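You operate a simulated robot arm through the tools that you are given. There is no shell and no other tool. Be economical: measure what you need, move in short steps, check, and stop when the job is done.

The job below is to be done with a simulated robot arm. You get a single attempt, and the scene is never put back.

JOB
Strip the black hook and the blue sleeve off the white cord.
Fine: pull the cord out, lay it on the table midway between the redo bin and the edge toward the green wall, free the clamp only after the pull; hook in the done bin, sleeve in the redo bin.
Where things are to end (x, y in the base frame): white cord within 70 mm of [730, -580].

Only the result counts: the job must be done as asked and must still hold three seconds after the hand-in. Knocking over, shifting, dropping, spilling or breaking anything else fails it.

ROBOT AND FRAMES
A 6-joint arm with a two-finger gripper, on a carriage that runs on a rail from [-2157, -10] to [183, 1] (x, y) and turns from -3.176 to 2.635 rad about z. Base frame: it is fixed where the carriage stands at the start and does not move with it; the origin is on the floor, on the carriage's upright axis, x ahead of it, y to its left, z up. Units: mm, rad, N and s.
Its first joint turns from -2.897 to 2.897 rad. Places, roughly: black knob of the stop board [600, -400, 900]; green sleeve (4x3x3 cm) [-2200, -3000, 1200]; inside of the done bin [300, -400, 900]; inside of the redo bin [500, -600, 900]; yellow hook [-2750, -3000, 1250]. Payload 2.54 kg.
The TCP is the grasp point between the finger pads, 23 mm short of the fingertips. In the tool frame z runs along the fingers and y along their closing line. The gripper opens to 126 mm. The gripper's body begins 82 mm behind the TCP.
Orientation is told as [roll, pitch, yaw] about the base's x, y, z axes, in that order, counted from this pose: with the fingers straight down and closing along the base's y, the tool's x points along the base's -x, its y along +y and its z along -z.

CONTROLS
- The arm moves only by the tool step_arm. Its argument "rows" is a list of rows, each a list of 7 numbers: the shift along the tool's x, y, z in mm, then the turn, a rotation vector about the tool's x, y, z in rad, then the finger opening in mm, from 0 to 126. In form: [[tx, ty, tz, rx, ry, rz, hand], ...]. A call has 1 to 12 rows; each row shifts and turns the commanded pose from where the row before left it, along the tool's axes as they then stand. A row lasts 0.2 s, in which the tool goes at most 50 mm and 0.15 rad; a call with a longer step from one row to the next is refused whole, and so is a gripper value outside its range. Where a pose cannot be reached the arm comes as near as it can. A force on the tool above 80 N (or 10 N above the force at the start of the call, whichever is more), or a blocked arm, ends the call early, and 0.2 s more pass. Each finger halts on what it meets, pressing with about 37 N; the grip force reading is that of the motor and also rises with nothing between the fingers. The clock runs only during rows and for 0.2 s after the last one: add rows that do not move to give the fingers time. It gives the time, the measured TCP pose, the force on the tool (base axes), the opening and the grip force at its end, in the units of the frame above (readings bear some noise), with the torque about the TCP (base axes, N m) and any sound that the robot's microphone picked up, and new pictures: "views" is both (left out), scene, wrist or none.
- Cameras (640 x 400 px; columns grow to the right, rows downward): "scene" is now at [41.1, 152.5, 1604.3]; the picture's right is [-0.65, -0.76, 0.00], its down [-0.12, 0.10, -0.99] and it looks along [0.75, -0.64, -0.16] (base axes); focal length 214 px, centre (320, 200). "wrist" rides on the gripper at [82, 14, -122] in the tool frame; the picture's right is [-0.17, 0.99, 0.00], its down [-0.79, -0.13, -0.60] and it looks along [-0.59, -0.10, 0.80] (tool axes); focal length 243 px, centre (320, 200).
- raise_lower(by): slides the trunk up (or, below 0, down) by that many mm; the arm and the scene camera ride with it, the base frame stays. It gives what a move gives, with no picture.
- drive_base(legs): drives the robot by 1 to 6 legs, each [ahead, left, turn to the left] in mm, mm and rad, along the robot's own axes; the way and the turn of a leg run together, so that a leg with both is an arc; at most 1500 mm and 3.142 rad a leg. The arm and the cameras ride along, it lands a little off, and it stops where it bumps. It keeps to its track: a leg is cut to what the track allows. It gives what a move gives, and a new picture of the scene camera.
- pan_tilt(pan, tilt): turns the head with the scene camera to pan (to the left, within 2.094 rad either way) and tilt (down, from -0.506 to 1.204), counted from straight ahead of the robot. It gives what a move gives, and a new picture of the scene camera.
- point_at(camera, pixels): for up to 12 pixels [column, row] of the newest picture of that camera ("zoom" is the newest enlarged one), the place [x, y, z] in the base frame of the surface seen there, good to about 3 mm, but the place of the scene camera against the robot may be out by one fixed shift of up to 25 mm in any direction. It takes no simulated time.
- inspect(camera, box): a new picture of the part [left, top, right, bottom] of that camera's present view, enlarged. It takes no simulated time.
- hand_in(): hands the job in; it is judged then, once.

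Go step by step. Measure first, check grasps and placings, and put right what went wrong. The budget is 80 turns and 260 pictures, counting those below and the enlarged ones. Unless the task says otherwise, let go and move clear before handing in, and close with one line.

The tools are called by a JSON object that holds its "name" and its "arguments". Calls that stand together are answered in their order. step_arm: Moves the arm, as the interface text tells. Its arguments: {"type":"object","properties":{"rows":{"type":"array"},"views":{"type":"string","enum":["both","scene","wrist","none"]}},"required":["rows"]} The other tools are called the same way: raise_lower (by) slides the trunk up or down; drive_base (legs) drives the base; pan_tilt (pan, tilt) turns the head that bears the scene camera; point_at (camera, pixels) gives the place of the surface under pixels of a picture; inspect (camera, box) takes an enlarged picture of a part of a camera's view; hand_in () hands the job in.

At the start:

```text
time_s: 0.0
eef_pos: [460.3, -193.0, 1229.9]
ee_rot: [0.001, -0.001, -0.001]
force: [0.2, 0.1, 0.6]
wrist_torque: [0.01, -0.01, 0.04]
grip_width: 125.8
grasp_force: 0.1
trunk travel left (down, up): [-350.0, 140.0]
robot x, y, heading: [0.0, 0.1, 0.002]
head pan, tilt: [-1.384, 1.201]
```

scene: 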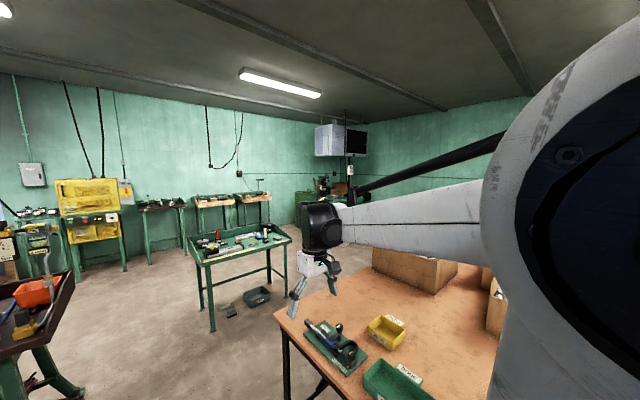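
wrist: 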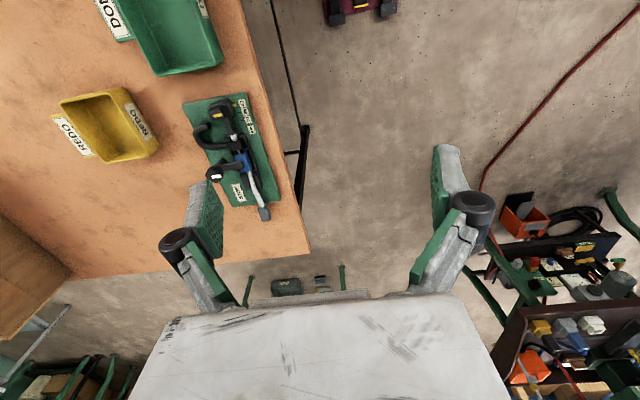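

The wrist picture shows the stop board around (235,150) with the black hook, blue sleeve and white cord, the yellow redo bin at (105,125) and the green done bin at (175,30). I'll enlarge them and measure.

{"name": "inspect", "arguments": {"camera": "wrist", "box": [170, 80, 298, 230]}}

{"name": "point_at", "arguments": {"camera": "wrist", "pixels": [[264, 213], [258, 195], [250, 178], [243, 158], [232, 140], [217, 173], [201, 130], [240, 98], [285, 228], [110, 120], [175, 40], [311, 248]]}}

{"name": "inspect", "arguments": {"camera": "scene", "box": [270, 280, 450, 400]}}

```text
2.67 times, centred on (234, 155) of wrist
```

zoom: 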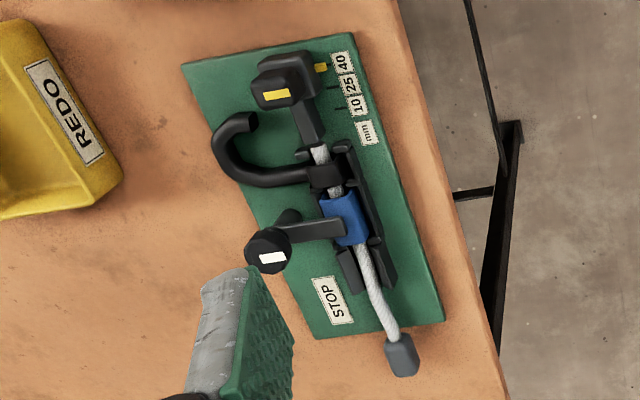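

```text
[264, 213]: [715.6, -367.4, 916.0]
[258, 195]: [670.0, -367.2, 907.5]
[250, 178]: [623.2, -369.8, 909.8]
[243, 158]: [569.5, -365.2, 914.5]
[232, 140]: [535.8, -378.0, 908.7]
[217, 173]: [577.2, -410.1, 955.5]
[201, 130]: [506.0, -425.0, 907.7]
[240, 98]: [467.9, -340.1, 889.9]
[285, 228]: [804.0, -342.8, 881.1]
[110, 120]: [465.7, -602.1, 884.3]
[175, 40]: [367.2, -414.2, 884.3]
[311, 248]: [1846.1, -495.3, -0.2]
```

```text
3.33 times, centred on (360, 340) of scene
```

zoom: 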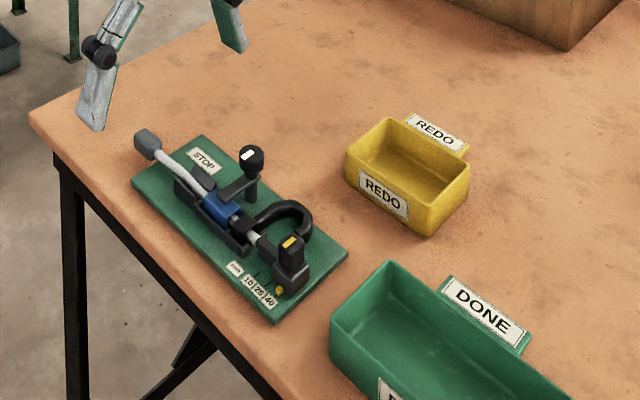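

The board has two handles: a knob with a white mark near the sleeve, and a block with a yellow mark by the 10/25/40 scale. I'll go nearer to see how they work.

{"name": "step_arm", "arguments": {"rows": [[10, -32, 30, 0, 0, 0, 126], [10, -32, 30, 0, 0, 0, 126], [10, -32, 30, 0, 0, 0, 126], [10, -32, 30, 0, 0, 0, 126], [0, -32, 20, 0, 0, 0, 126], [0, 0, 0, 0, 0, 0, 126]], "views": "both"}}

{"name": "inspect", "arguments": {"camera": "wrist", "box": [180, 40, 480, 240]}}

```text
time_s: 1.4
eef_pos: [418.5, -353.5, 1090.9]
ee_rot: [0.0, -0.002, 0.0]
force: [0.5, -0.6, 0.3]
wrist_torque: [0.07, -0.02, -0.01]
grip_width: 126.0
grasp_force: 0.1
trunk travel left (down, up): [-350.0, 140.0]
robot x, y, heading: [2.1, -0.8, 0.005]
head pan, tilt: [-1.384, 1.201]
```

scene: 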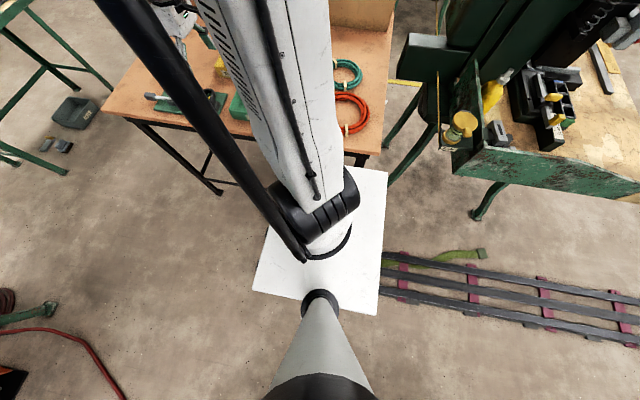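
wrist: 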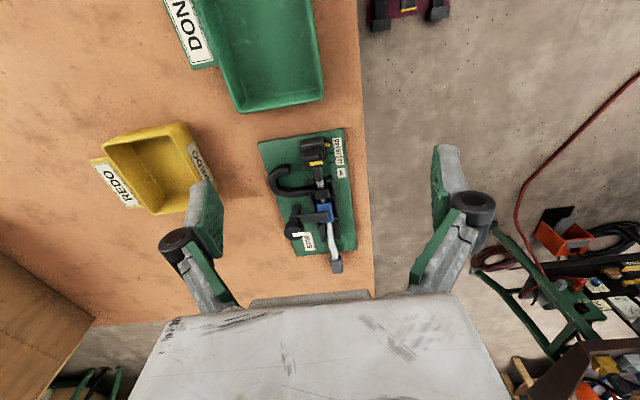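

```text
2.00 times, centred on (330, 140) of wrist
```

zoom: 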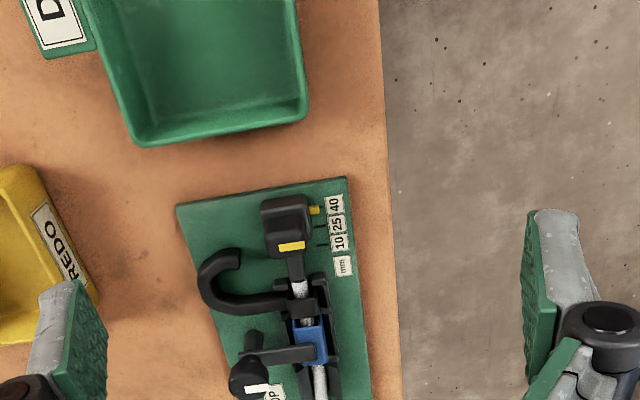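

I'll go nearer still to read the fixture.

{"name": "step_arm", "arguments": {"rows": [[-30, 0, 20, 0, 0, 0, 126], [-30, 0, 25, 0, 0, 0, 126], [-20, 0, 25, 0, 0, 0, 126], [0, 0, 0, 0, 0, 0, 126]], "views": "wrist"}}

{"name": "inspect", "arguments": {"camera": "wrist", "box": [230, 70, 410, 250]}}

```text
time_s: 2.4
eef_pos: [499.3, -352.5, 1019.5]
ee_rot: [0.001, 0.002, -0.001]
force: [-0.3, -0.5, -0.6]
wrist_torque: [0.01, 0.02, -0.01]
grip_width: 125.8
grasp_force: 0.0
trunk travel left (down, up): [-350.0, 140.0]
robot x, y, heading: [-2.9, 0.3, -0.002]
head pan, tilt: [-1.384, 1.201]
```

wrist: 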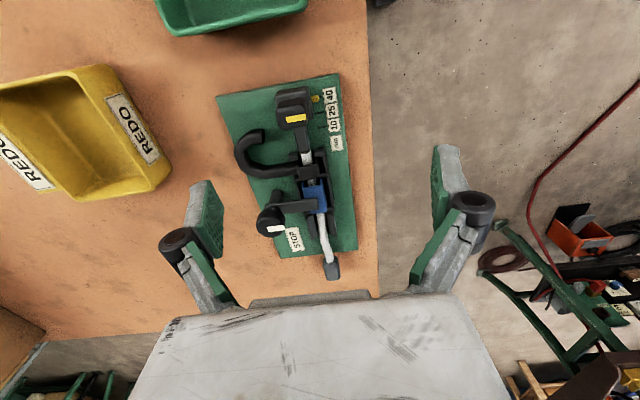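

```text
2.22 times, centred on (320, 160) of wrist
```

zoom: 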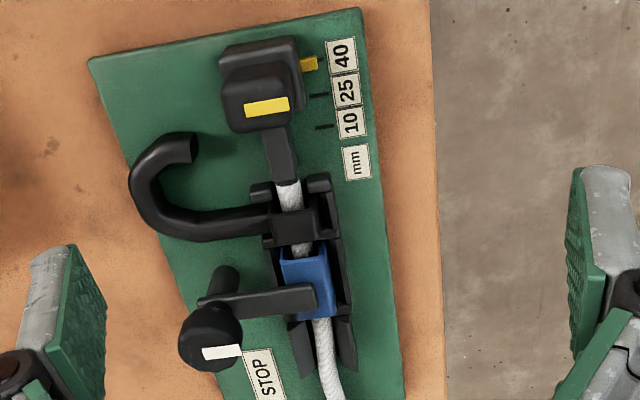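

The white-marked knob's bar lies over the sleeve like a clamp, and the yellow-marked block slides along the mm scale against the cord's end. I'll turn the head to see it from the side.

{"name": "pan_tilt", "arguments": {"pan": -0.76, "tilt": 0.7}}

{"name": "point_at", "arguments": {"camera": "wrist", "pixels": [[332, 270], [329, 250], [322, 228], [318, 206], [314, 190], [308, 173], [304, 155], [295, 118], [316, 100], [270, 226], [242, 155], [300, 207]]}}

{"name": "inspect", "arguments": {"camera": "wrist", "box": [260, 160, 360, 290]}}

```text
time_s: 3.4
eef_pos: [498.8, -351.9, 1019.8]
ee_rot: [0.0, -0.001, -0.001]
force: [-0.3, 0.4, 0.0]
wrist_torque: [-0.01, 0.0, -0.03]
grip_width: 126.1
grasp_force: 0.0
trunk travel left (down, up): [-350.0, 140.0]
robot x, y, heading: [4.1, -0.5, -0.0]
head pan, tilt: [-0.759, 0.7]
```

scene: 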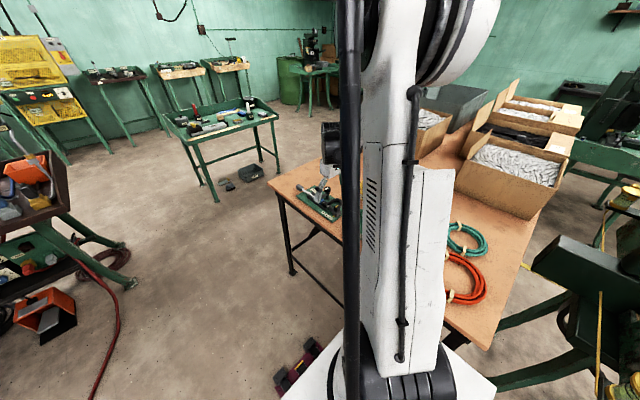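

```text
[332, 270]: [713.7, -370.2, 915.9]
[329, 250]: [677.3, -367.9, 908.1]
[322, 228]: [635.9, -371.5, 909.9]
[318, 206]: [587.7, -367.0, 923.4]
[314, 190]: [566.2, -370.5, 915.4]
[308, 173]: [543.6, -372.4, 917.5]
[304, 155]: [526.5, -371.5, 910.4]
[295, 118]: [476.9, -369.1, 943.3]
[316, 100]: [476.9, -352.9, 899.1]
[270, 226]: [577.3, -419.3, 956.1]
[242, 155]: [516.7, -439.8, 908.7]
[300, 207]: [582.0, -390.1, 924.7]
```

```text
3.08 times, centred on (310, 225) of wrist
```

zoom: 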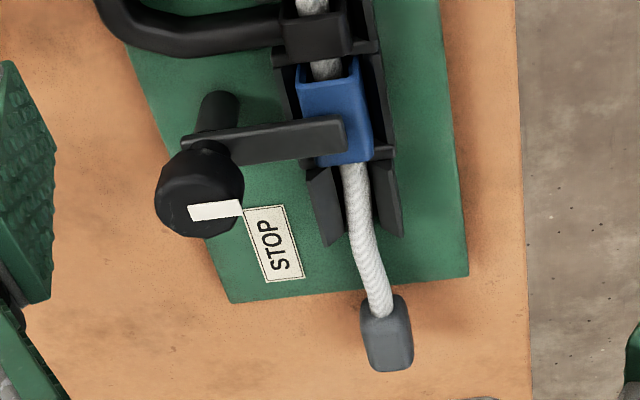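

The sleeve is held in the channel by the knob's bar at (582,-390,925), and the grey cap at [713,-370,916] is the free end to pull. I'll drive 150 mm ahead for reach, the arm being above everything, then measure the cap.

{"name": "drive_base", "arguments": {"legs": [[150, 0, 0]]}}

{"name": "inspect", "arguments": {"camera": "wrist", "box": [200, 0, 440, 200]}}

```text
time_s: 4.8
eef_pos: [647.7, -353.1, 1019.9]
ee_rot: [0.0, -0.001, -0.002]
force: [-0.3, 0.1, -0.9]
wrist_torque: [0.02, -0.03, 0.01]
grip_width: 126.0
grasp_force: 0.0
trunk travel left (down, up): [-350.0, 140.0]
robot x, y, heading: [149.6, 0.3, -0.003]
head pan, tilt: [-0.759, 0.7]
```

scene: 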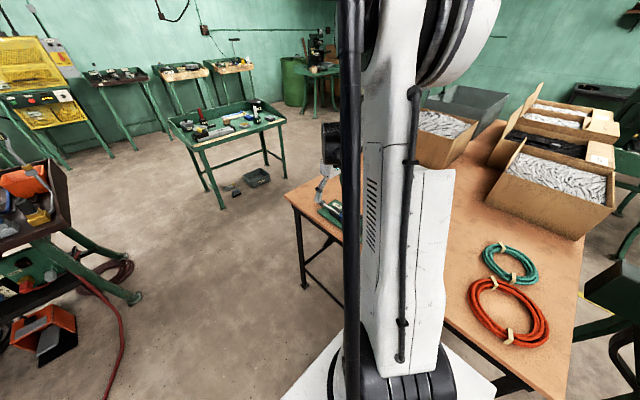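

```text
2.00 times, centred on (320, 100) of wrist
```

zoom: 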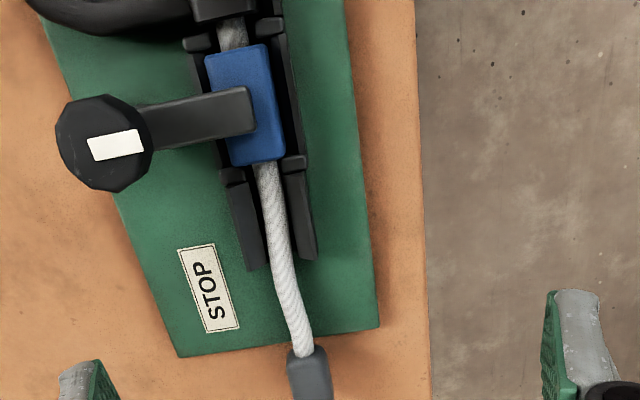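

{"name": "inspect", "arguments": {"camera": "wrist", "box": [270, 100, 430, 220]}}

{"name": "point_at", "arguments": {"camera": "wrist", "pixels": [[354, 180], [354, 190], [360, 200], [346, 190], [362, 190], [340, 185], [375, 170], [346, 165], [385, 155], [385, 175], [335, 165], [330, 95]]}}

```text
3.33 times, centred on (350, 160) of wrist
```

zoom: 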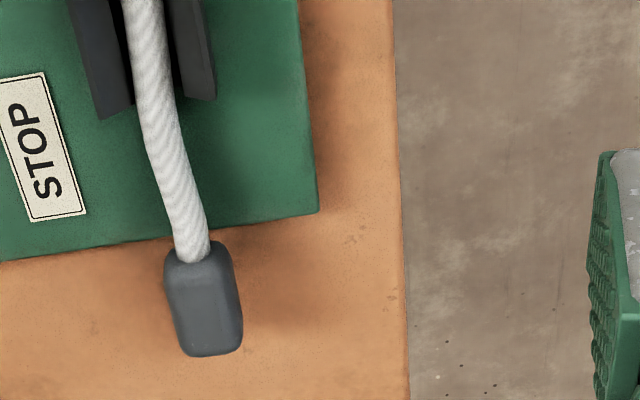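

```text
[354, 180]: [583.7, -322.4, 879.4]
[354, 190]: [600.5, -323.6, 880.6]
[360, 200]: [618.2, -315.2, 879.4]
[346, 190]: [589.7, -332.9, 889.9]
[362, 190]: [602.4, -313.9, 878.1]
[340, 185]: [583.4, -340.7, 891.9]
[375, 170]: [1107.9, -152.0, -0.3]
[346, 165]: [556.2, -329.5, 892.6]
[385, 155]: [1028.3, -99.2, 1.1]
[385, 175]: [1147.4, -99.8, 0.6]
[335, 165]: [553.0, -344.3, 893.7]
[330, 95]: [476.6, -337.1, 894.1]
```

The wrist picture was from before the drive; I'll measure in the new zoom, where the cap spans (165..243, 240..355).

{"name": "point_at", "arguments": {"camera": "zoom", "pixels": [[200, 270], [205, 310], [210, 345], [172, 300], [236, 300], [190, 230], [170, 160], [145, 60], [260, 320], [150, 300], [315, 200], [404, 300]]}}

```text
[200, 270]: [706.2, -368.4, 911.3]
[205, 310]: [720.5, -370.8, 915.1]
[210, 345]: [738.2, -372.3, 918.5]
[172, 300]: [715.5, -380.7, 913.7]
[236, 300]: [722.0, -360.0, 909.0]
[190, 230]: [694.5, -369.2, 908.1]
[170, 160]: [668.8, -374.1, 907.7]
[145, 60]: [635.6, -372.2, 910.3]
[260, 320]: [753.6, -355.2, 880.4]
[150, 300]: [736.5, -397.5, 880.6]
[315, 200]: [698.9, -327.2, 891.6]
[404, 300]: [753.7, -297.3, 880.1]
```

The cap's middle is at about (722,-370), 22 mm wide in y, its top at z 911–918, with the table at 880. I'll come down over it.

{"name": "step_arm", "arguments": {"rows": [[-40, -9, 20, 0, 0, 0, 90], [-37, -8, 30, 0, 0, 0, 80], [0, 0, 30, 0, 0, 0, 70], [0, 0, 20, 0, 0, 0, 60], [0, 0, 10, 0, 0, 0, 60], [0, 0, 0, 0, 0, 0, 60]], "views": "wrist"}}

{"name": "inspect", "arguments": {"camera": "wrist", "box": [220, 140, 440, 300]}}

```text
time_s: 6.2
eef_pos: [724.2, -370.0, 910.0]
ee_rot: [-0.002, 0.001, -0.004]
force: [-0.2, -0.8, -0.3]
wrist_torque: [-0.02, 0.01, -0.02]
grip_width: 60.0
grasp_force: 0.1
trunk travel left (down, up): [-350.0, 140.0]
robot x, y, heading: [152.5, 4.0, 0.0]
head pan, tilt: [-0.759, 0.7]
```

wrist: 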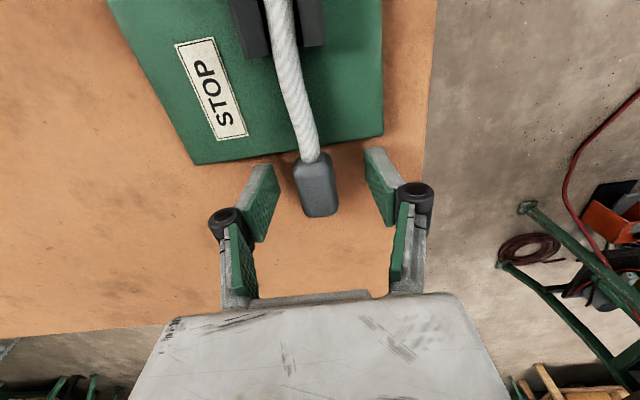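

```text
2.50 times, centred on (330, 220) of wrist
```

zoom: 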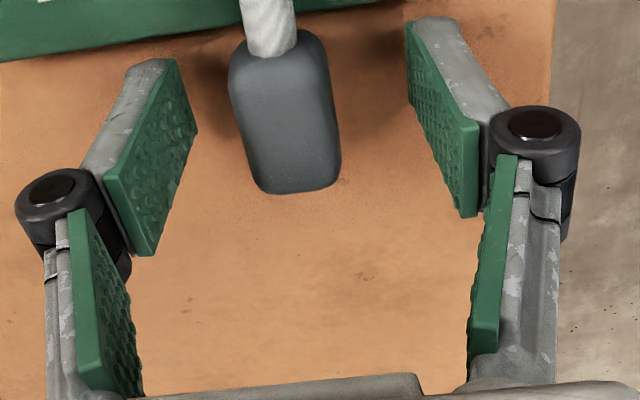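

The cap stands between the pads; I'll close on it.

{"name": "step_arm", "arguments": {"rows": [[0, 0, 0, 0, 0, 0, 30], [0, 0, 0, 0, 0, 0, 5], [0, 0, 0, 0, 0, 0, 5], [0, 0, 0, 0, 0, 0, 5]], "views": "wrist"}}

```text
time_s: 7.2
eef_pos: [725.1, -369.9, 910.2]
ee_rot: [0.001, 0.001, -0.004]
force: [0.3, -5.5, -0.8]
wrist_torque: [-0.11, -0.04, 0.81]
grip_width: 22.7
grasp_force: 37.8
trunk travel left (down, up): [-350.0, 140.0]
robot x, y, heading: [148.5, 0.6, 0.004]
head pan, tilt: [-0.759, 0.7]
```

wrist: 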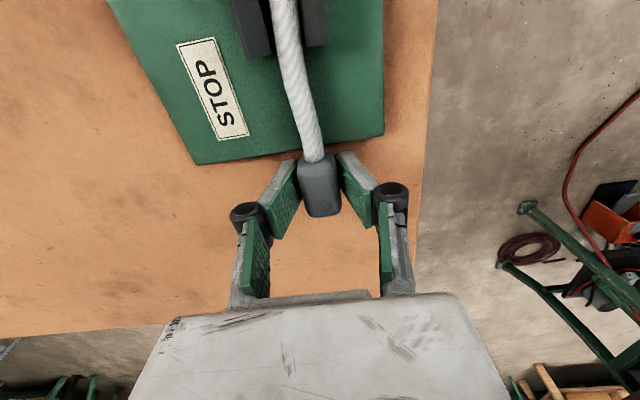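

It is held at 22.7 mm. I'll pull slowly along +x, watching force.

{"name": "step_arm", "arguments": {"rows": [[-8, 0, 0, 0, 0, 0, 5], [-8, 0, 0, 0, 0, 0, 5], [-8, 0, 0, 0, 0, 0, 5], [-8, 0, 0, 0, 0, 0, 5]], "views": "wrist"}}

{"name": "inspect", "arguments": {"camera": "wrist", "box": [160, 0, 440, 180]}}

```text
time_s: 8.2
eef_pos: [756.0, -369.6, 910.8]
ee_rot: [-0.001, -0.001, -0.001]
force: [-1.9, -6.4, -1.5]
wrist_torque: [-0.08, -0.2, 0.85]
grip_width: 22.6
grasp_force: 36.9
trunk travel left (down, up): [-350.0, 140.0]
robot x, y, heading: [152.0, 3.4, -0.004]
head pan, tilt: [-0.759, 0.7]
```

wrist: 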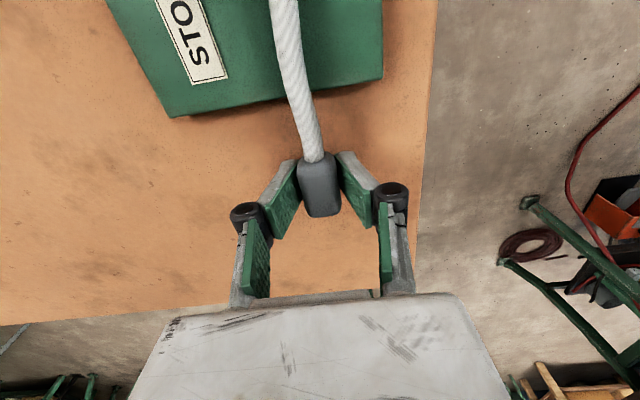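

```text
2.22 times, centred on (300, 90) of wrist
```

zoom: 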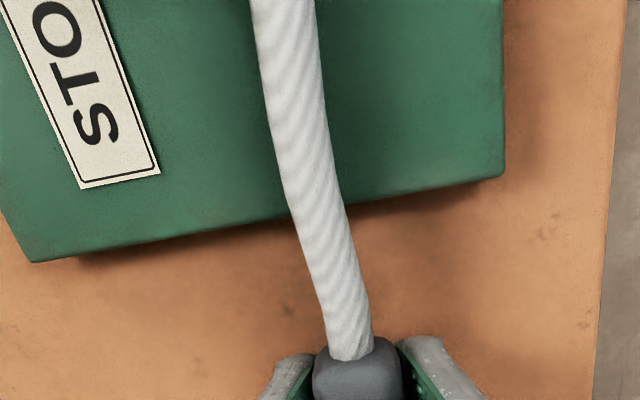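

The force is small and the board's edge shifts in the picture as expected, so the cord is sliding. I'll pull on.

{"name": "step_arm", "arguments": {"rows": [[-10, 0, 0, 0, 0, 0, 5], [-10, 0, 0, 0, 0, 0, 5], [-10, 0, 0, 0, 0, 0, 5], [-10, 0, 0, 0, 0, 0, 5], [-10, 0, 0, 0, 0, 0, 5]], "views": "both"}}

{"name": "point_at", "arguments": {"camera": "wrist", "pixels": [[270, 10], [285, 40], [320, 130], [319, 175]]}}

```text
time_s: 9.4
eef_pos: [808.4, -369.7, 911.4]
ee_rot: [0.002, 0.0, -0.001]
force: [0.0, -4.4, -1.4]
wrist_torque: [-0.08, -0.12, 0.93]
grip_width: 22.4
grasp_force: 36.9
trunk travel left (down, up): [-350.0, 140.0]
robot x, y, heading: [150.2, 3.0, -0.0]
head pan, tilt: [-0.759, 0.7]
```

scene: 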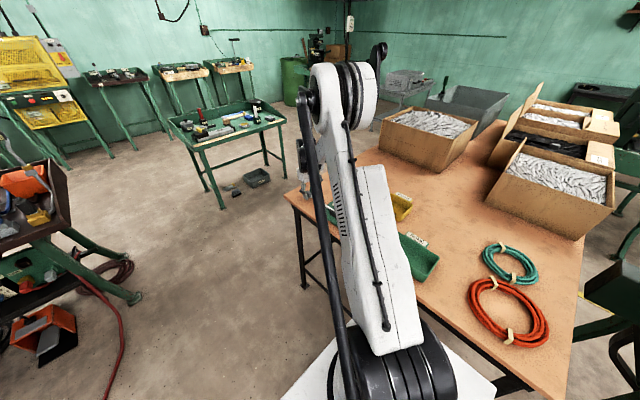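
wrist: 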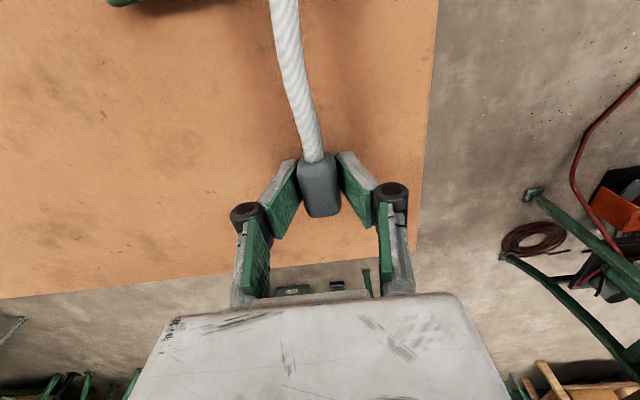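

```text
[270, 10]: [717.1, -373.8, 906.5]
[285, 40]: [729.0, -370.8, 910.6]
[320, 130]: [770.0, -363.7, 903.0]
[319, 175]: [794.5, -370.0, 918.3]
```

Pulled 83 mm so far with no resistance. I'll carry on for another 90 mm.

{"name": "step_arm", "arguments": {"rows": [[-10, 0, 0, 0, 0, 0, 5], [-10, 0, 0, 0, 0, 0, 5], [-10, 0, 0, 0, 0, 0, 5], [-10, 0, 0, 0, 0, 0, 5], [-10, 0, 0, 0, 0, 0, 5], [-10, 0, 0, 0, 0, 0, 5], [-10, 0, 0, 0, 0, 0, 5], [-10, 0, 0, 0, 0, 0, 5], [-10, 0, 0, 0, 0, 0, 5], [-10, 0, 0, 0, 0, 0, 5], [-10, 0, 0, 0, 0, 0, 5], [0, 0, 0, 0, 0, 0, 5]], "views": "both"}}

{"name": "inspect", "arguments": {"camera": "scene", "box": [250, 150, 450, 275]}}

```text
time_s: 12.0
eef_pos: [918.6, -371.2, 909.9]
ee_rot: [0.0, 0.0, -0.001]
force: [0.0, 0.3, 0.7]
wrist_torque: [-0.02, -0.02, 0.02]
grip_width: 22.1
grasp_force: 37.0
trunk travel left (down, up): [-350.0, 140.0]
robot x, y, heading: [151.4, 1.1, 0.001]
head pan, tilt: [-0.759, 0.7]
```

scene: 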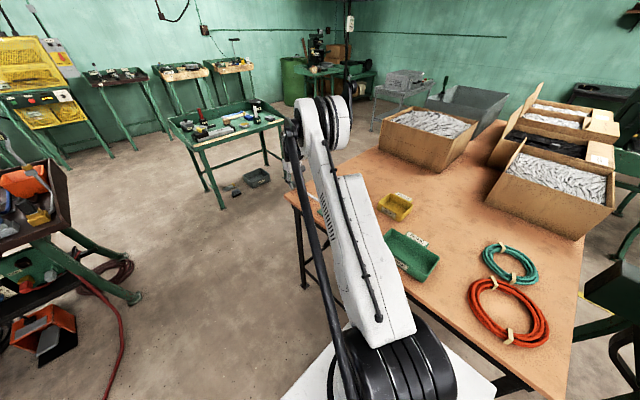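
wrist: 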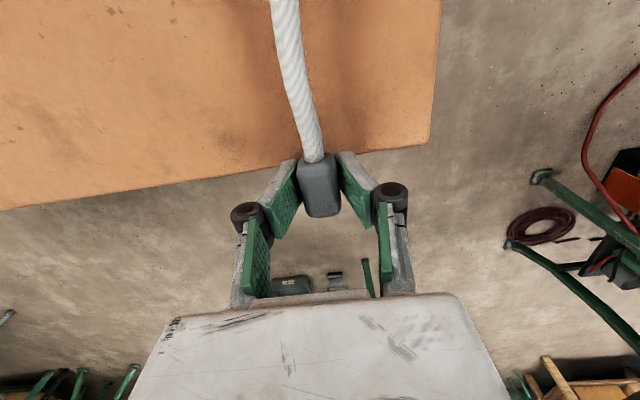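

```text
3.20 times, centred on (350, 212) of scene
```

zoom: 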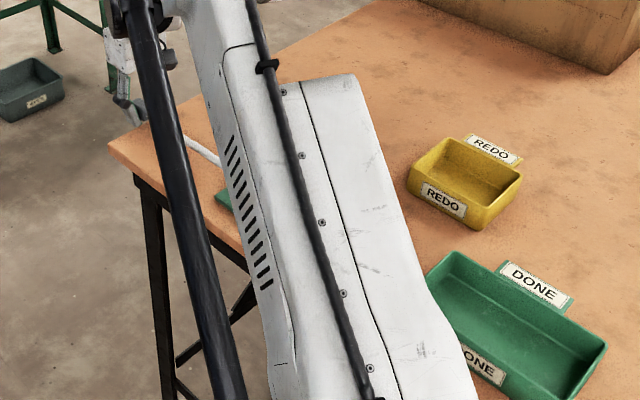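

Force and torque have dropped to zero, so the cord is clear. I'll go 30 mm further, then lift and look for the free end.

{"name": "step_arm", "arguments": {"rows": [[-15, 0, 0, 0, 0, 0, 5], [-15, 0, -5, 0, 0, 0, 5], [0, 0, -30, 0, 0, 0, 5], [0, 0, -40, 0, 0, 0, 5], [0, 0, -40, 0, 0, 0, 5], [0, 0, 0, 0, 0, 0, 5]], "views": "both"}}

{"name": "inspect", "arguments": {"camera": "scene", "box": [250, 130, 410, 230]}}

```text
time_s: 13.4
eef_pos: [946.8, -368.9, 1025.4]
ee_rot: [0.0, 0.001, -0.002]
force: [0.2, -0.6, -1.1]
wrist_torque: [0.01, -0.04, 0.0]
grip_width: 21.3
grasp_force: 37.4
trunk travel left (down, up): [-350.0, 140.0]
robot x, y, heading: [150.5, -2.3, -0.003]
head pan, tilt: [-0.759, 0.7]
```

scene: 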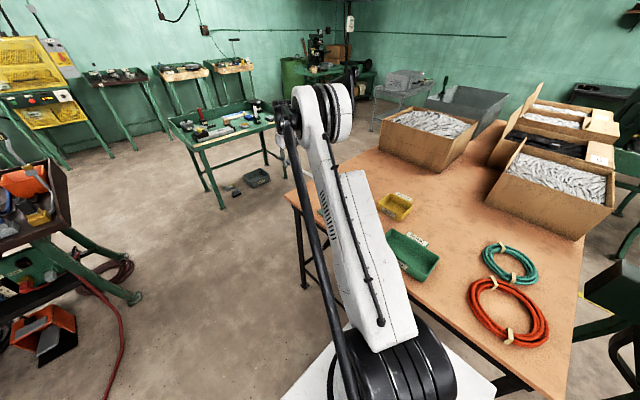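
wrist: 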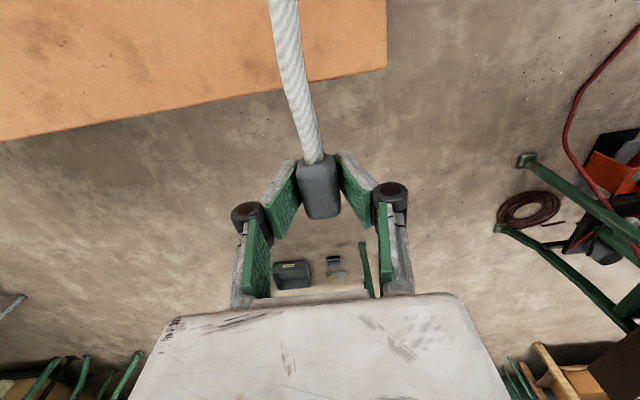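

```text
4.00 times, centred on (330, 180) of scene
```

zoom: 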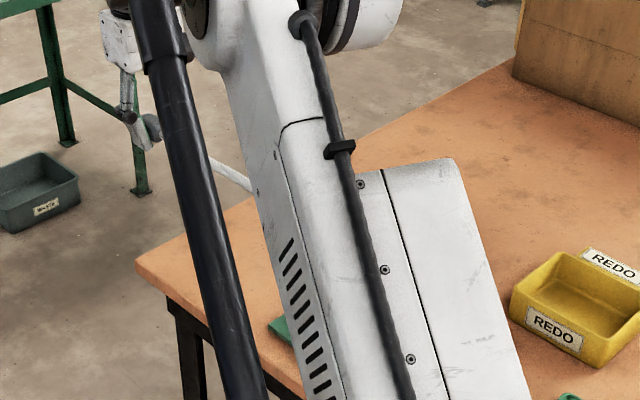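

The cord comes along free. I'll carry it high over to about (780,-580), which puts both cap and middle within about 50 mm of the target.

{"name": "step_arm", "arguments": {"rows": [[20, -42, 0, 0, 0, 0, 5], [20, -42, 0, 0, 0, 0, 5], [30, -42, 0, 0, 0, 0, 5], [30, -42, 0, 0, 0, 0, 5], [30, -43, 0, 0, 0, 0, 5], [37, 0, 0, 0, 0, 0, 5], [0, 0, 30, 0, 0, 0, 5], [0, 0, 0, 0, 0, 0, 5]], "views": "both"}}

{"name": "inspect", "arguments": {"camera": "scene", "box": [270, 110, 470, 235]}}

```text
refused: row 3 steps farther than a row can; nothing moved
```

```text
3.20 times, centred on (370, 172) of scene
```

zoom: 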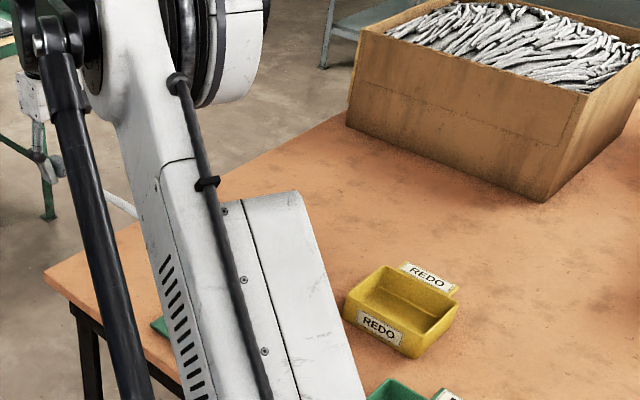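

The third row was too long. Before moving I'll locate the big carton, then split the steps.

{"name": "point_at", "arguments": {"camera": "zoom", "pixels": [[347, 128], [540, 200], [360, 35], [225, 200], [355, 290], [425, 357], [458, 292]]}}

{"name": "step_arm", "arguments": {"rows": [[25, -36, 0, 0, 0, 0, 5], [25, -36, 0, 0, 0, 0, 5], [30, -36, 0, 0, 0, 0, 5], [30, -36, 0, 0, 0, 0, 5], [30, -36, 0, 0, 0, 0, 5], [27, -31, 0, 0, 0, 0, 5], [0, 0, 30, 0, 0, 0, 5], [0, 0, 0, 0, 0, 0, 5]], "views": "both"}}

```text
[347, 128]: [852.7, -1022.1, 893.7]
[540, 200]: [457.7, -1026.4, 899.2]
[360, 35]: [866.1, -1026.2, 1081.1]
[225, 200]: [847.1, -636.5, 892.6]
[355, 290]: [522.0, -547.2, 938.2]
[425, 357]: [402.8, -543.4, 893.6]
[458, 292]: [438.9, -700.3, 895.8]
```

```text
time_s: 15.2
eef_pos: [780.7, -582.3, 995.8]
ee_rot: [0.0, -0.002, -0.001]
force: [0.2, -0.1, -0.9]
wrist_torque: [-0.04, 0.0, 0.02]
grip_width: 21.2
grasp_force: 36.9
trunk travel left (down, up): [-350.0, 140.0]
robot x, y, heading: [151.2, -0.5, 0.002]
head pan, tilt: [-0.759, 0.7]
```

scene: 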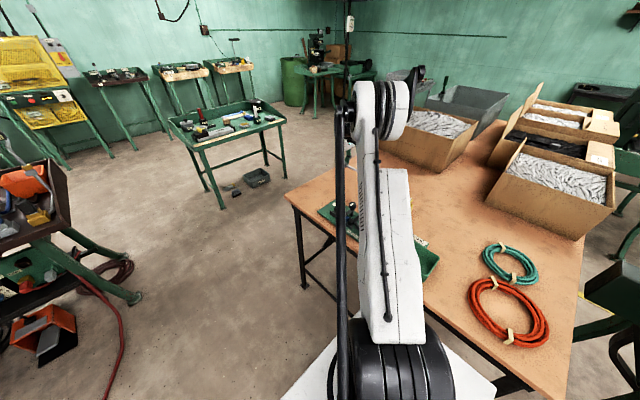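
wrist: 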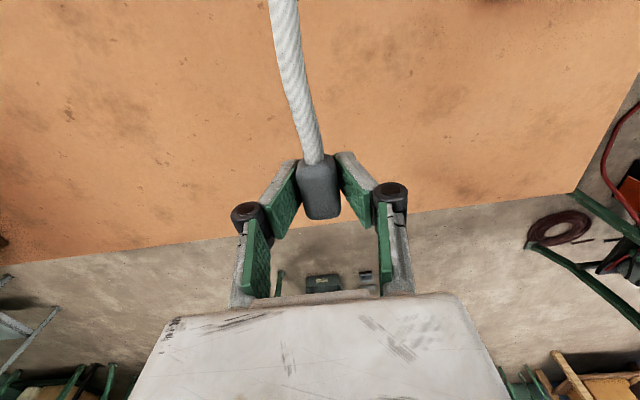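

The carton is at y < -1020, well away, but the cord's tip would lie near the redo bin's rim at about x 525–545. I'll turn the cord 0.75 rad so that its tip points away from the bin into the open, with TCP at (766,-545).

{"name": "step_arm", "arguments": {"rows": [[15, 37, 0, 0, 0, 0, 5], [0, 0, 0, 0, 0, -0.15, 5], [0, 0, 0, 0, 0, -0.15, 5], [0, 0, 0, 0, 0, -0.15, 5], [0, 0, 0, 0, 0, -0.15, 5], [0, 0, 0, 0, 0, -0.15, 5], [0, 0, 0, 0, 0, 0, 5]], "views": "both"}}

{"name": "inspect", "arguments": {"camera": "scene", "box": [270, 110, 470, 235]}}

```text
time_s: 16.8
eef_pos: [764.7, -543.7, 994.6]
ee_rot: [-0.001, 0.0, 0.75]
force: [0.1, -0.1, 0.5]
wrist_torque: [0.05, -0.03, 0.0]
grip_width: 21.3
grasp_force: 36.7
trunk travel left (down, up): [-350.0, 140.0]
robot x, y, heading: [152.0, -0.3, -0.0]
head pan, tilt: [-0.759, 0.7]
```

scene: 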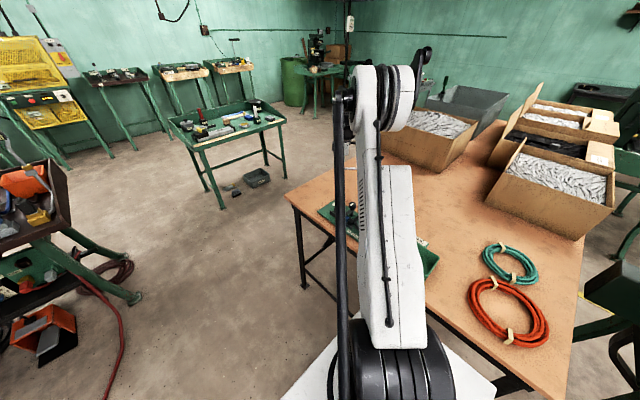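
wrist: 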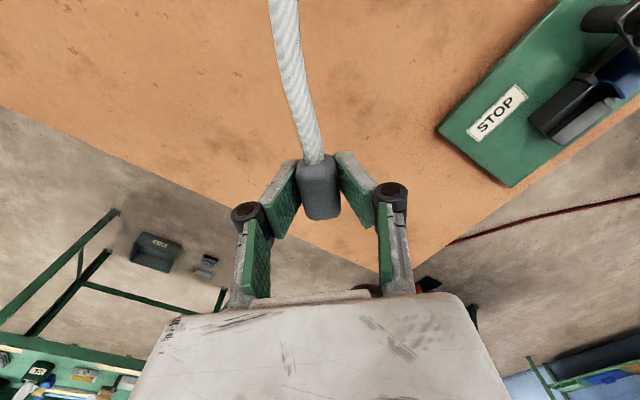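

```text
3.20 times, centred on (370, 172) of scene
```

zoom: 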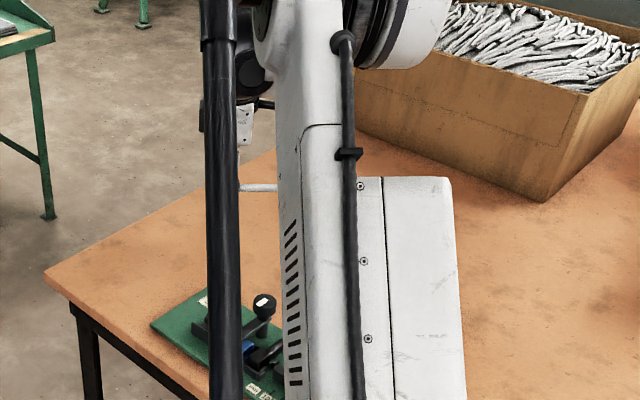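

The board still holds the sleeve and the tip path is free. I'll lower the cord.

{"name": "step_arm", "arguments": {"rows": [[0, 0, 30, 0, 0, 0, 5], [0, 0, 30, 0, 0, 0, 5], [0, 0, 18, 0, 0, 0, 5], [0, 0, 5, 0, 0, 0, 5], [0, 0, 3, 0, 0, 0, 5], [0, 0, 2, 0, 0, 0, 5], [0, 0, 0, 0, 0, 0, 5]], "views": "wrist"}}

```text
time_s: 18.4
eef_pos: [764.7, -544.2, 906.9]
ee_rot: [0.001, -0.001, 0.747]
force: [-0.5, -0.7, -0.9]
wrist_torque: [0.02, -0.03, 0.01]
grip_width: 21.1
grasp_force: 36.4
trunk travel left (down, up): [-350.0, 140.0]
robot x, y, heading: [153.0, 1.2, 0.002]
head pan, tilt: [-0.759, 0.7]
```

wrist: 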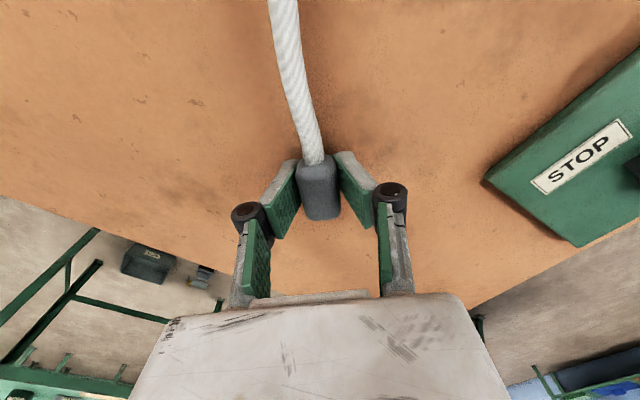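

No contact yet at 907. I'll go down another 4 mm, then open gently to 50 mm.

{"name": "step_arm", "arguments": {"rows": [[0, 0, 2, 0, 0, 0, 5], [0, 0, 1.5, 0, 0, 0, 5], [0, 0, 0, 0, 0, 0, 5], [0, 0, 0, 0, 0, 0, 26], [0, 0, 0, 0, 0, 0, 40], [0, 0, 0, 0, 0, 0, 50], [0, 0, 0, 0, 0, 0, 50]], "views": "wrist"}}

```text
time_s: 20.0
eef_pos: [763.9, -544.4, 903.6]
ee_rot: [0.0, 0.001, 0.746]
force: [0.3, -1.7, 3.5]
wrist_torque: [0.01, 0.02, -0.02]
grip_width: 49.4
grasp_force: 0.0
trunk travel left (down, up): [-350.0, 140.0]
robot x, y, heading: [149.3, 2.1, -0.003]
head pan, tilt: [-0.759, 0.7]
```

wrist: 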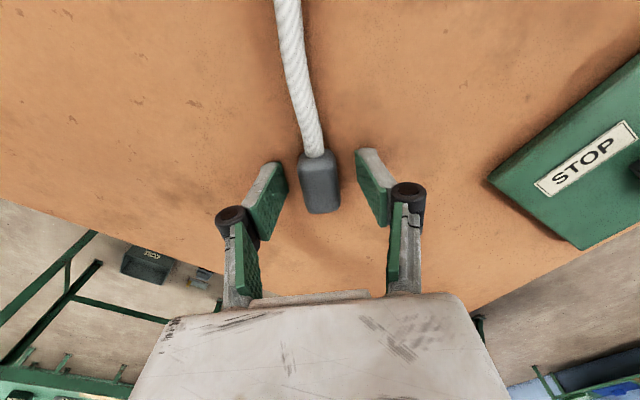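

The cord is released and lies on the table. I'll rise straight up and look at it whole.

{"name": "step_arm", "arguments": {"rows": [[0, 0, -30, 0, 0, 0, 50], [0, 0, -50, 0, 0, 0, 50], [0, 0, -50, 0, 0, 0, 50], [50, 0, 0, 0, 0, 0, 50], [50, 0, 0, 0, 0, 0, 50], [0, 0, 0, 0, 0, 0, 50]], "views": "wrist"}}

```text
time_s: 21.4
eef_pos: [692.7, -614.1, 1034.7]
ee_rot: [0.001, 0.002, 0.748]
force: [-0.1, 0.1, 0.9]
wrist_torque: [0.01, -0.05, 0.0]
grip_width: 50.0
grasp_force: 0.1
trunk travel left (down, up): [-350.0, 140.0]
robot x, y, heading: [150.6, 0.1, -0.002]
head pan, tilt: [-0.759, 0.7]
```

wrist: 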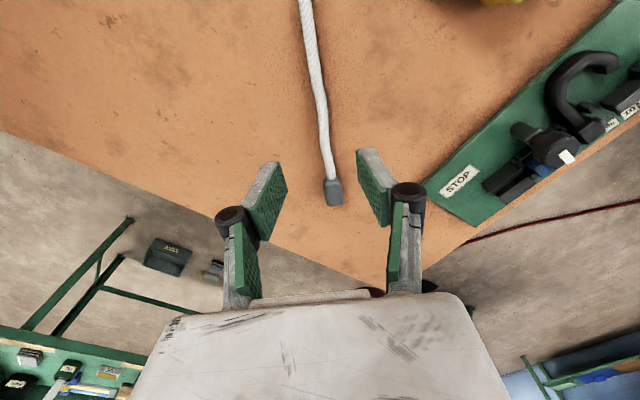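

The cord's cap is at (333,192), but the far end is still out of view; I'll back off along the cord and up.

{"name": "step_arm", "arguments": {"rows": [[40, 0, -25, 0, 0, 0, 60], [40, 0, -25, 0, 0, 0, 60], [30, 0, 0, 0, 0, 0, 60], [0, 0, 0, 0, 0, 0, 60]], "views": "wrist"}}

```text
time_s: 22.4
eef_pos: [609.6, -686.4, 1085.7]
ee_rot: [0.0, 0.001, 0.749]
force: [0.3, -0.7, 0.1]
wrist_torque: [0.06, 0.02, 0.0]
grip_width: 60.2
grasp_force: 0.1
trunk travel left (down, up): [-350.0, 140.0]
robot x, y, heading: [149.3, 4.7, 0.0]
head pan, tilt: [-0.759, 0.7]
```

wrist: 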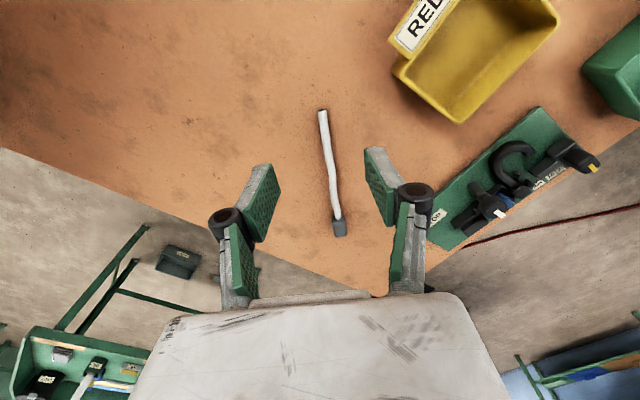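

{"name": "point_at", "arguments": {"camera": "wrist", "pixels": [[322, 113], [325, 130], [331, 165], [335, 195], [338, 215], [341, 230], [458, 108], [393, 62], [557, 22], [525, 110], [428, 245], [455, 240]]}}

{"name": "inspect", "arguments": {"camera": "wrist", "box": [420, 90, 620, 260]}}

```text
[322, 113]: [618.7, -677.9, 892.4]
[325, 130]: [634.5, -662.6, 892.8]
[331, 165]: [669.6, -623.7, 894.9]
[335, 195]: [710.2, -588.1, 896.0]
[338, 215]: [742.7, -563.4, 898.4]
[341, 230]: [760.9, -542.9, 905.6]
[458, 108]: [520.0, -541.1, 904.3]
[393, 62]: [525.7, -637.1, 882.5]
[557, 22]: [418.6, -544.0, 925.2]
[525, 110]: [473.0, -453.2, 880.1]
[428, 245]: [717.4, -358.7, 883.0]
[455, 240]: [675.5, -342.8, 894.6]
```

```text
2.35 times, centred on (520, 175) of wrist
```

zoom: 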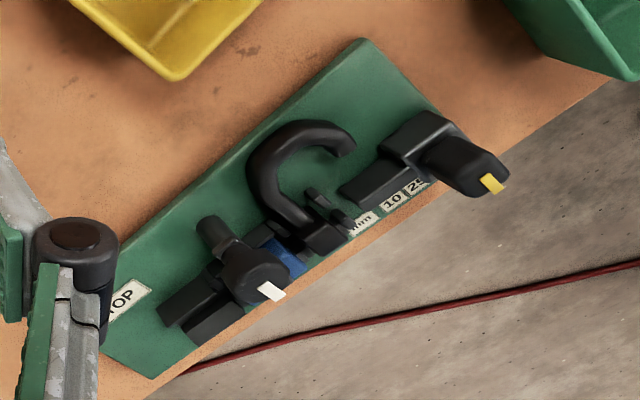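

The cord runs from about (617,-680) to (770,-535), so its middle is at about (693,-608), within 50 mm of the target, lying flat. Next I'll turn back and look at the hook and clamp from near.

{"name": "step_arm", "arguments": {"rows": [[0, 0, 0, 0, 0, 0.15, 80], [0, 0, 0, 0, 0, 0.15, 80], [0, 0, 0, 0, 0, 0.15, 80], [0, 0, 0, 0, 0, 0.15, 80], [0, 0, 0, 0, 0, 0.149, 80], [27, 40, 0, 0, 0, 0, 80], [27, 40, 0, 0, 0, 0, 80], [27, 40, 0, 0, 0, 0, 80], [27, 40, 0, 0, 0, 0, 80], [27, 40, 0, 0, 0, 0, 80], [27, 40, 0, 0, 0, 0, 80], [27, 40, 0, 0, 0, 0, 80]], "views": "none"}}

{"name": "step_arm", "arguments": {"rows": [[0, 24, 20, 0, 0, 0, 80], [0, 0, 27, 0, 0, 0, 80], [0, 0, 0, 0, 0, 0, 80]], "views": "wrist"}}

{"name": "inspect", "arguments": {"camera": "wrist", "box": [210, 130, 390, 260]}}

```text
time_s: 25.0
eef_pos: [421.7, -406.0, 1083.4]
ee_rot: [-0.001, -0.001, 0.0]
force: [0.5, 1.2, -0.8]
wrist_torque: [0.03, 0.01, -0.03]
grip_width: 79.9
grasp_force: 0.1
trunk travel left (down, up): [-350.0, 140.0]
robot x, y, heading: [148.5, -3.3, -0.005]
head pan, tilt: [-0.759, 0.7]
```

```text
time_s: 25.8
eef_pos: [421.6, -382.2, 1035.1]
ee_rot: [0.002, -0.001, -0.002]
force: [-0.4, 0.9, -0.6]
wrist_torque: [0.03, 0.0, 0.02]
grip_width: 80.2
grasp_force: 0.1
trunk travel left (down, up): [-350.0, 140.0]
robot x, y, heading: [147.6, 0.3, 0.002]
head pan, tilt: [-0.759, 0.7]
```

wrist: 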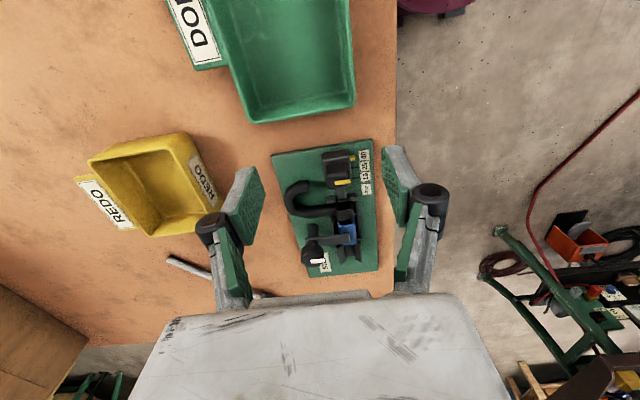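

```text
3.08 times, centred on (300, 195) of wrist
```

zoom: 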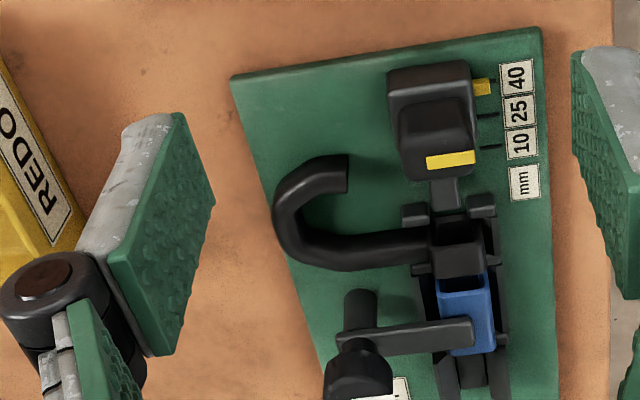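

{"name": "point_at", "arguments": {"camera": "zoom", "pixels": [[338, 172], [305, 175], [284, 215], [300, 245], [345, 252], [390, 244], [460, 250], [345, 192], [350, 215], [375, 200], [400, 335], [362, 300]]}}

{"name": "point_at", "arguments": {"camera": "zoom", "pixels": [[460, 230], [415, 214], [482, 205], [412, 250], [466, 290], [470, 350], [440, 330], [360, 375], [445, 195], [425, 135], [500, 300], [430, 300]]}}

```text
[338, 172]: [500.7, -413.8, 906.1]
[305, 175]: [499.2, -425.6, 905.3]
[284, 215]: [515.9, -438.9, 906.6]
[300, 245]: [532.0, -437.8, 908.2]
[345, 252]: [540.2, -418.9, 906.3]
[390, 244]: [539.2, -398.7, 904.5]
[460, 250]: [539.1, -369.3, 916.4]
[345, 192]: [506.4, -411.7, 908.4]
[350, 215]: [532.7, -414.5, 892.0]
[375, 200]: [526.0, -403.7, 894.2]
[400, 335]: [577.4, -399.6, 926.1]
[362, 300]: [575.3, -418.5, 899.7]
```

```text
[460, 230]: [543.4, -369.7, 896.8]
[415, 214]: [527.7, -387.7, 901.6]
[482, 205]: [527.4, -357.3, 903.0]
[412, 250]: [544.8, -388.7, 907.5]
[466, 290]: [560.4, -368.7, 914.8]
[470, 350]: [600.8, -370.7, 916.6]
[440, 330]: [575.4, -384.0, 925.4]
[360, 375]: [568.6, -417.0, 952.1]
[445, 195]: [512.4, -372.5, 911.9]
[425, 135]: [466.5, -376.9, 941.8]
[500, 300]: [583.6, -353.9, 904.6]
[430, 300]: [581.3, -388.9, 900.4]
```

The hook lies in its notch with its tip tube along y at (500,-412), top z 907; the knob at (575,-418) crowds the arm side. I'll turn the gripper 90° and grip the tip tube with one finger inside the hook.

{"name": "step_arm", "arguments": {"rows": [[0, 0, 0, 0, 0, -0.15, 60], [0, 0, 0, 0, 0, -0.15, 50], [0, 0, 0, 0, 0, -0.15, 34], [0, 0, 0, 0, 0, -0.15, 34], [0, 0, 0, 0, 0, -0.15, 34], [0, 0, 0, 0, 0, -0.15, 34], [0, 0, 0, 0, 0, -0.15, 34], [0, 0, 0, 0, 0, -0.15, 34], [0, 0, 0, 0, 0, -0.15, 34], [0, 0, 0, 0, 0, -0.15, 34], [0, 0, 0, 0, 0, -0.071, 34], [0, 0, 0, 0, 0, 0, 34]], "views": "none"}}

{"name": "step_arm", "arguments": {"rows": [[15, -40, 20, 0, 0, 0, 30], [15, -39, 20, 0, 0, 0, 30], [0, 0, 15, 0, 0, 0, 30], [0, 0, 0, 0, 0, 0, 30]], "views": "wrist"}}

{"name": "inspect", "arguments": {"camera": "wrist", "box": [210, 110, 430, 270]}}

```text
time_s: 28.4
eef_pos: [423.1, -382.4, 1036.0]
ee_rot: [0.0, 0.0, 1.571]
force: [0.0, 0.4, 0.3]
wrist_torque: [-0.03, 0.01, 0.01]
grip_width: 33.9
grasp_force: 0.0
trunk travel left (down, up): [-350.0, 140.0]
robot x, y, heading: [152.1, 3.9, -0.005]
head pan, tilt: [-0.759, 0.7]
```

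```text
time_s: 29.4
eef_pos: [500.7, -414.4, 983.0]
ee_rot: [0.0, 0.0, 1.57]
force: [0.1, -0.4, 0.3]
wrist_torque: [0.03, 0.0, 0.02]
grip_width: 29.9
grasp_force: 0.1
trunk travel left (down, up): [-350.0, 140.0]
robot x, y, heading: [149.4, -1.2, -0.003]
head pan, tilt: [-0.759, 0.7]
```

wrist: 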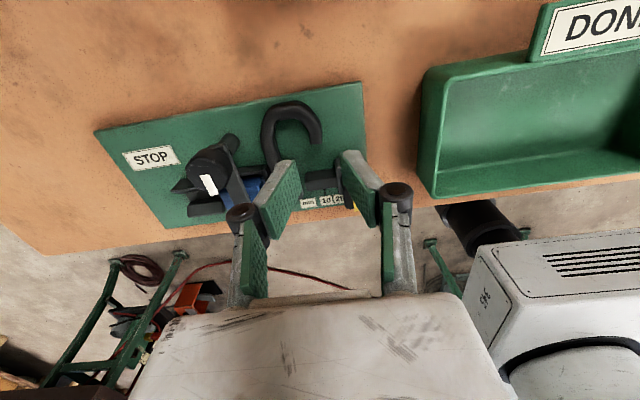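

```text
2.50 times, centred on (320, 190) of wrist
```

zoom: 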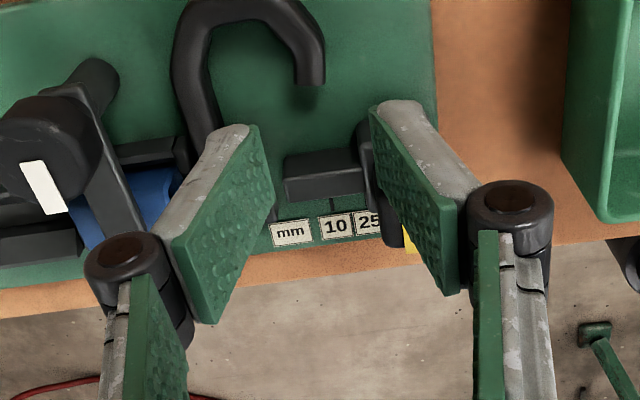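

The fingers stand in line in x; I'll come down partway and check.

{"name": "step_arm", "arguments": {"rows": [[0, 0, 20, 0, 0, 0, 30], [0, 0, 20, 0, 0, 0, 30], [0, 0, 8, 0, 0, 0, 30], [0, 0, 0, 0, 0, 0, 30]], "views": "wrist"}}

{"name": "inspect", "arguments": {"camera": "wrist", "box": [210, 110, 430, 270]}}

```text
time_s: 30.4
eef_pos: [500.8, -413.7, 932.7]
ee_rot: [0.001, -0.001, 1.569]
force: [0.0, -0.1, 0.2]
wrist_torque: [-0.02, 0.04, -0.02]
grip_width: 29.8
grasp_force: 0.0
trunk travel left (down, up): [-350.0, 140.0]
robot x, y, heading: [151.2, -0.2, -0.004]
head pan, tilt: [-0.759, 0.7]
```

wrist: 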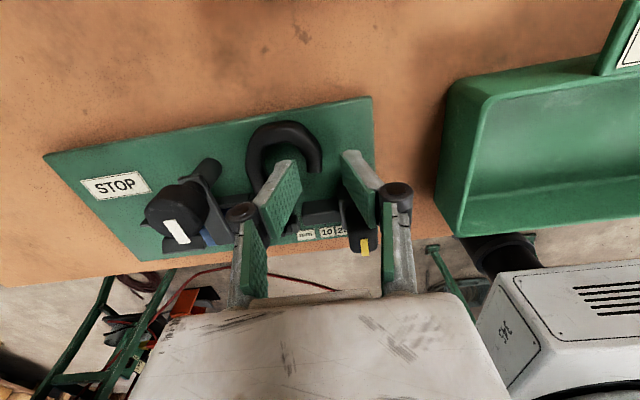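

```text
2.50 times, centred on (320, 190) of wrist
```

zoom: 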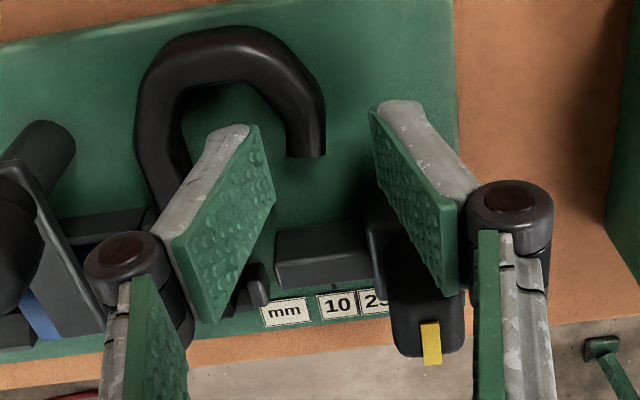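

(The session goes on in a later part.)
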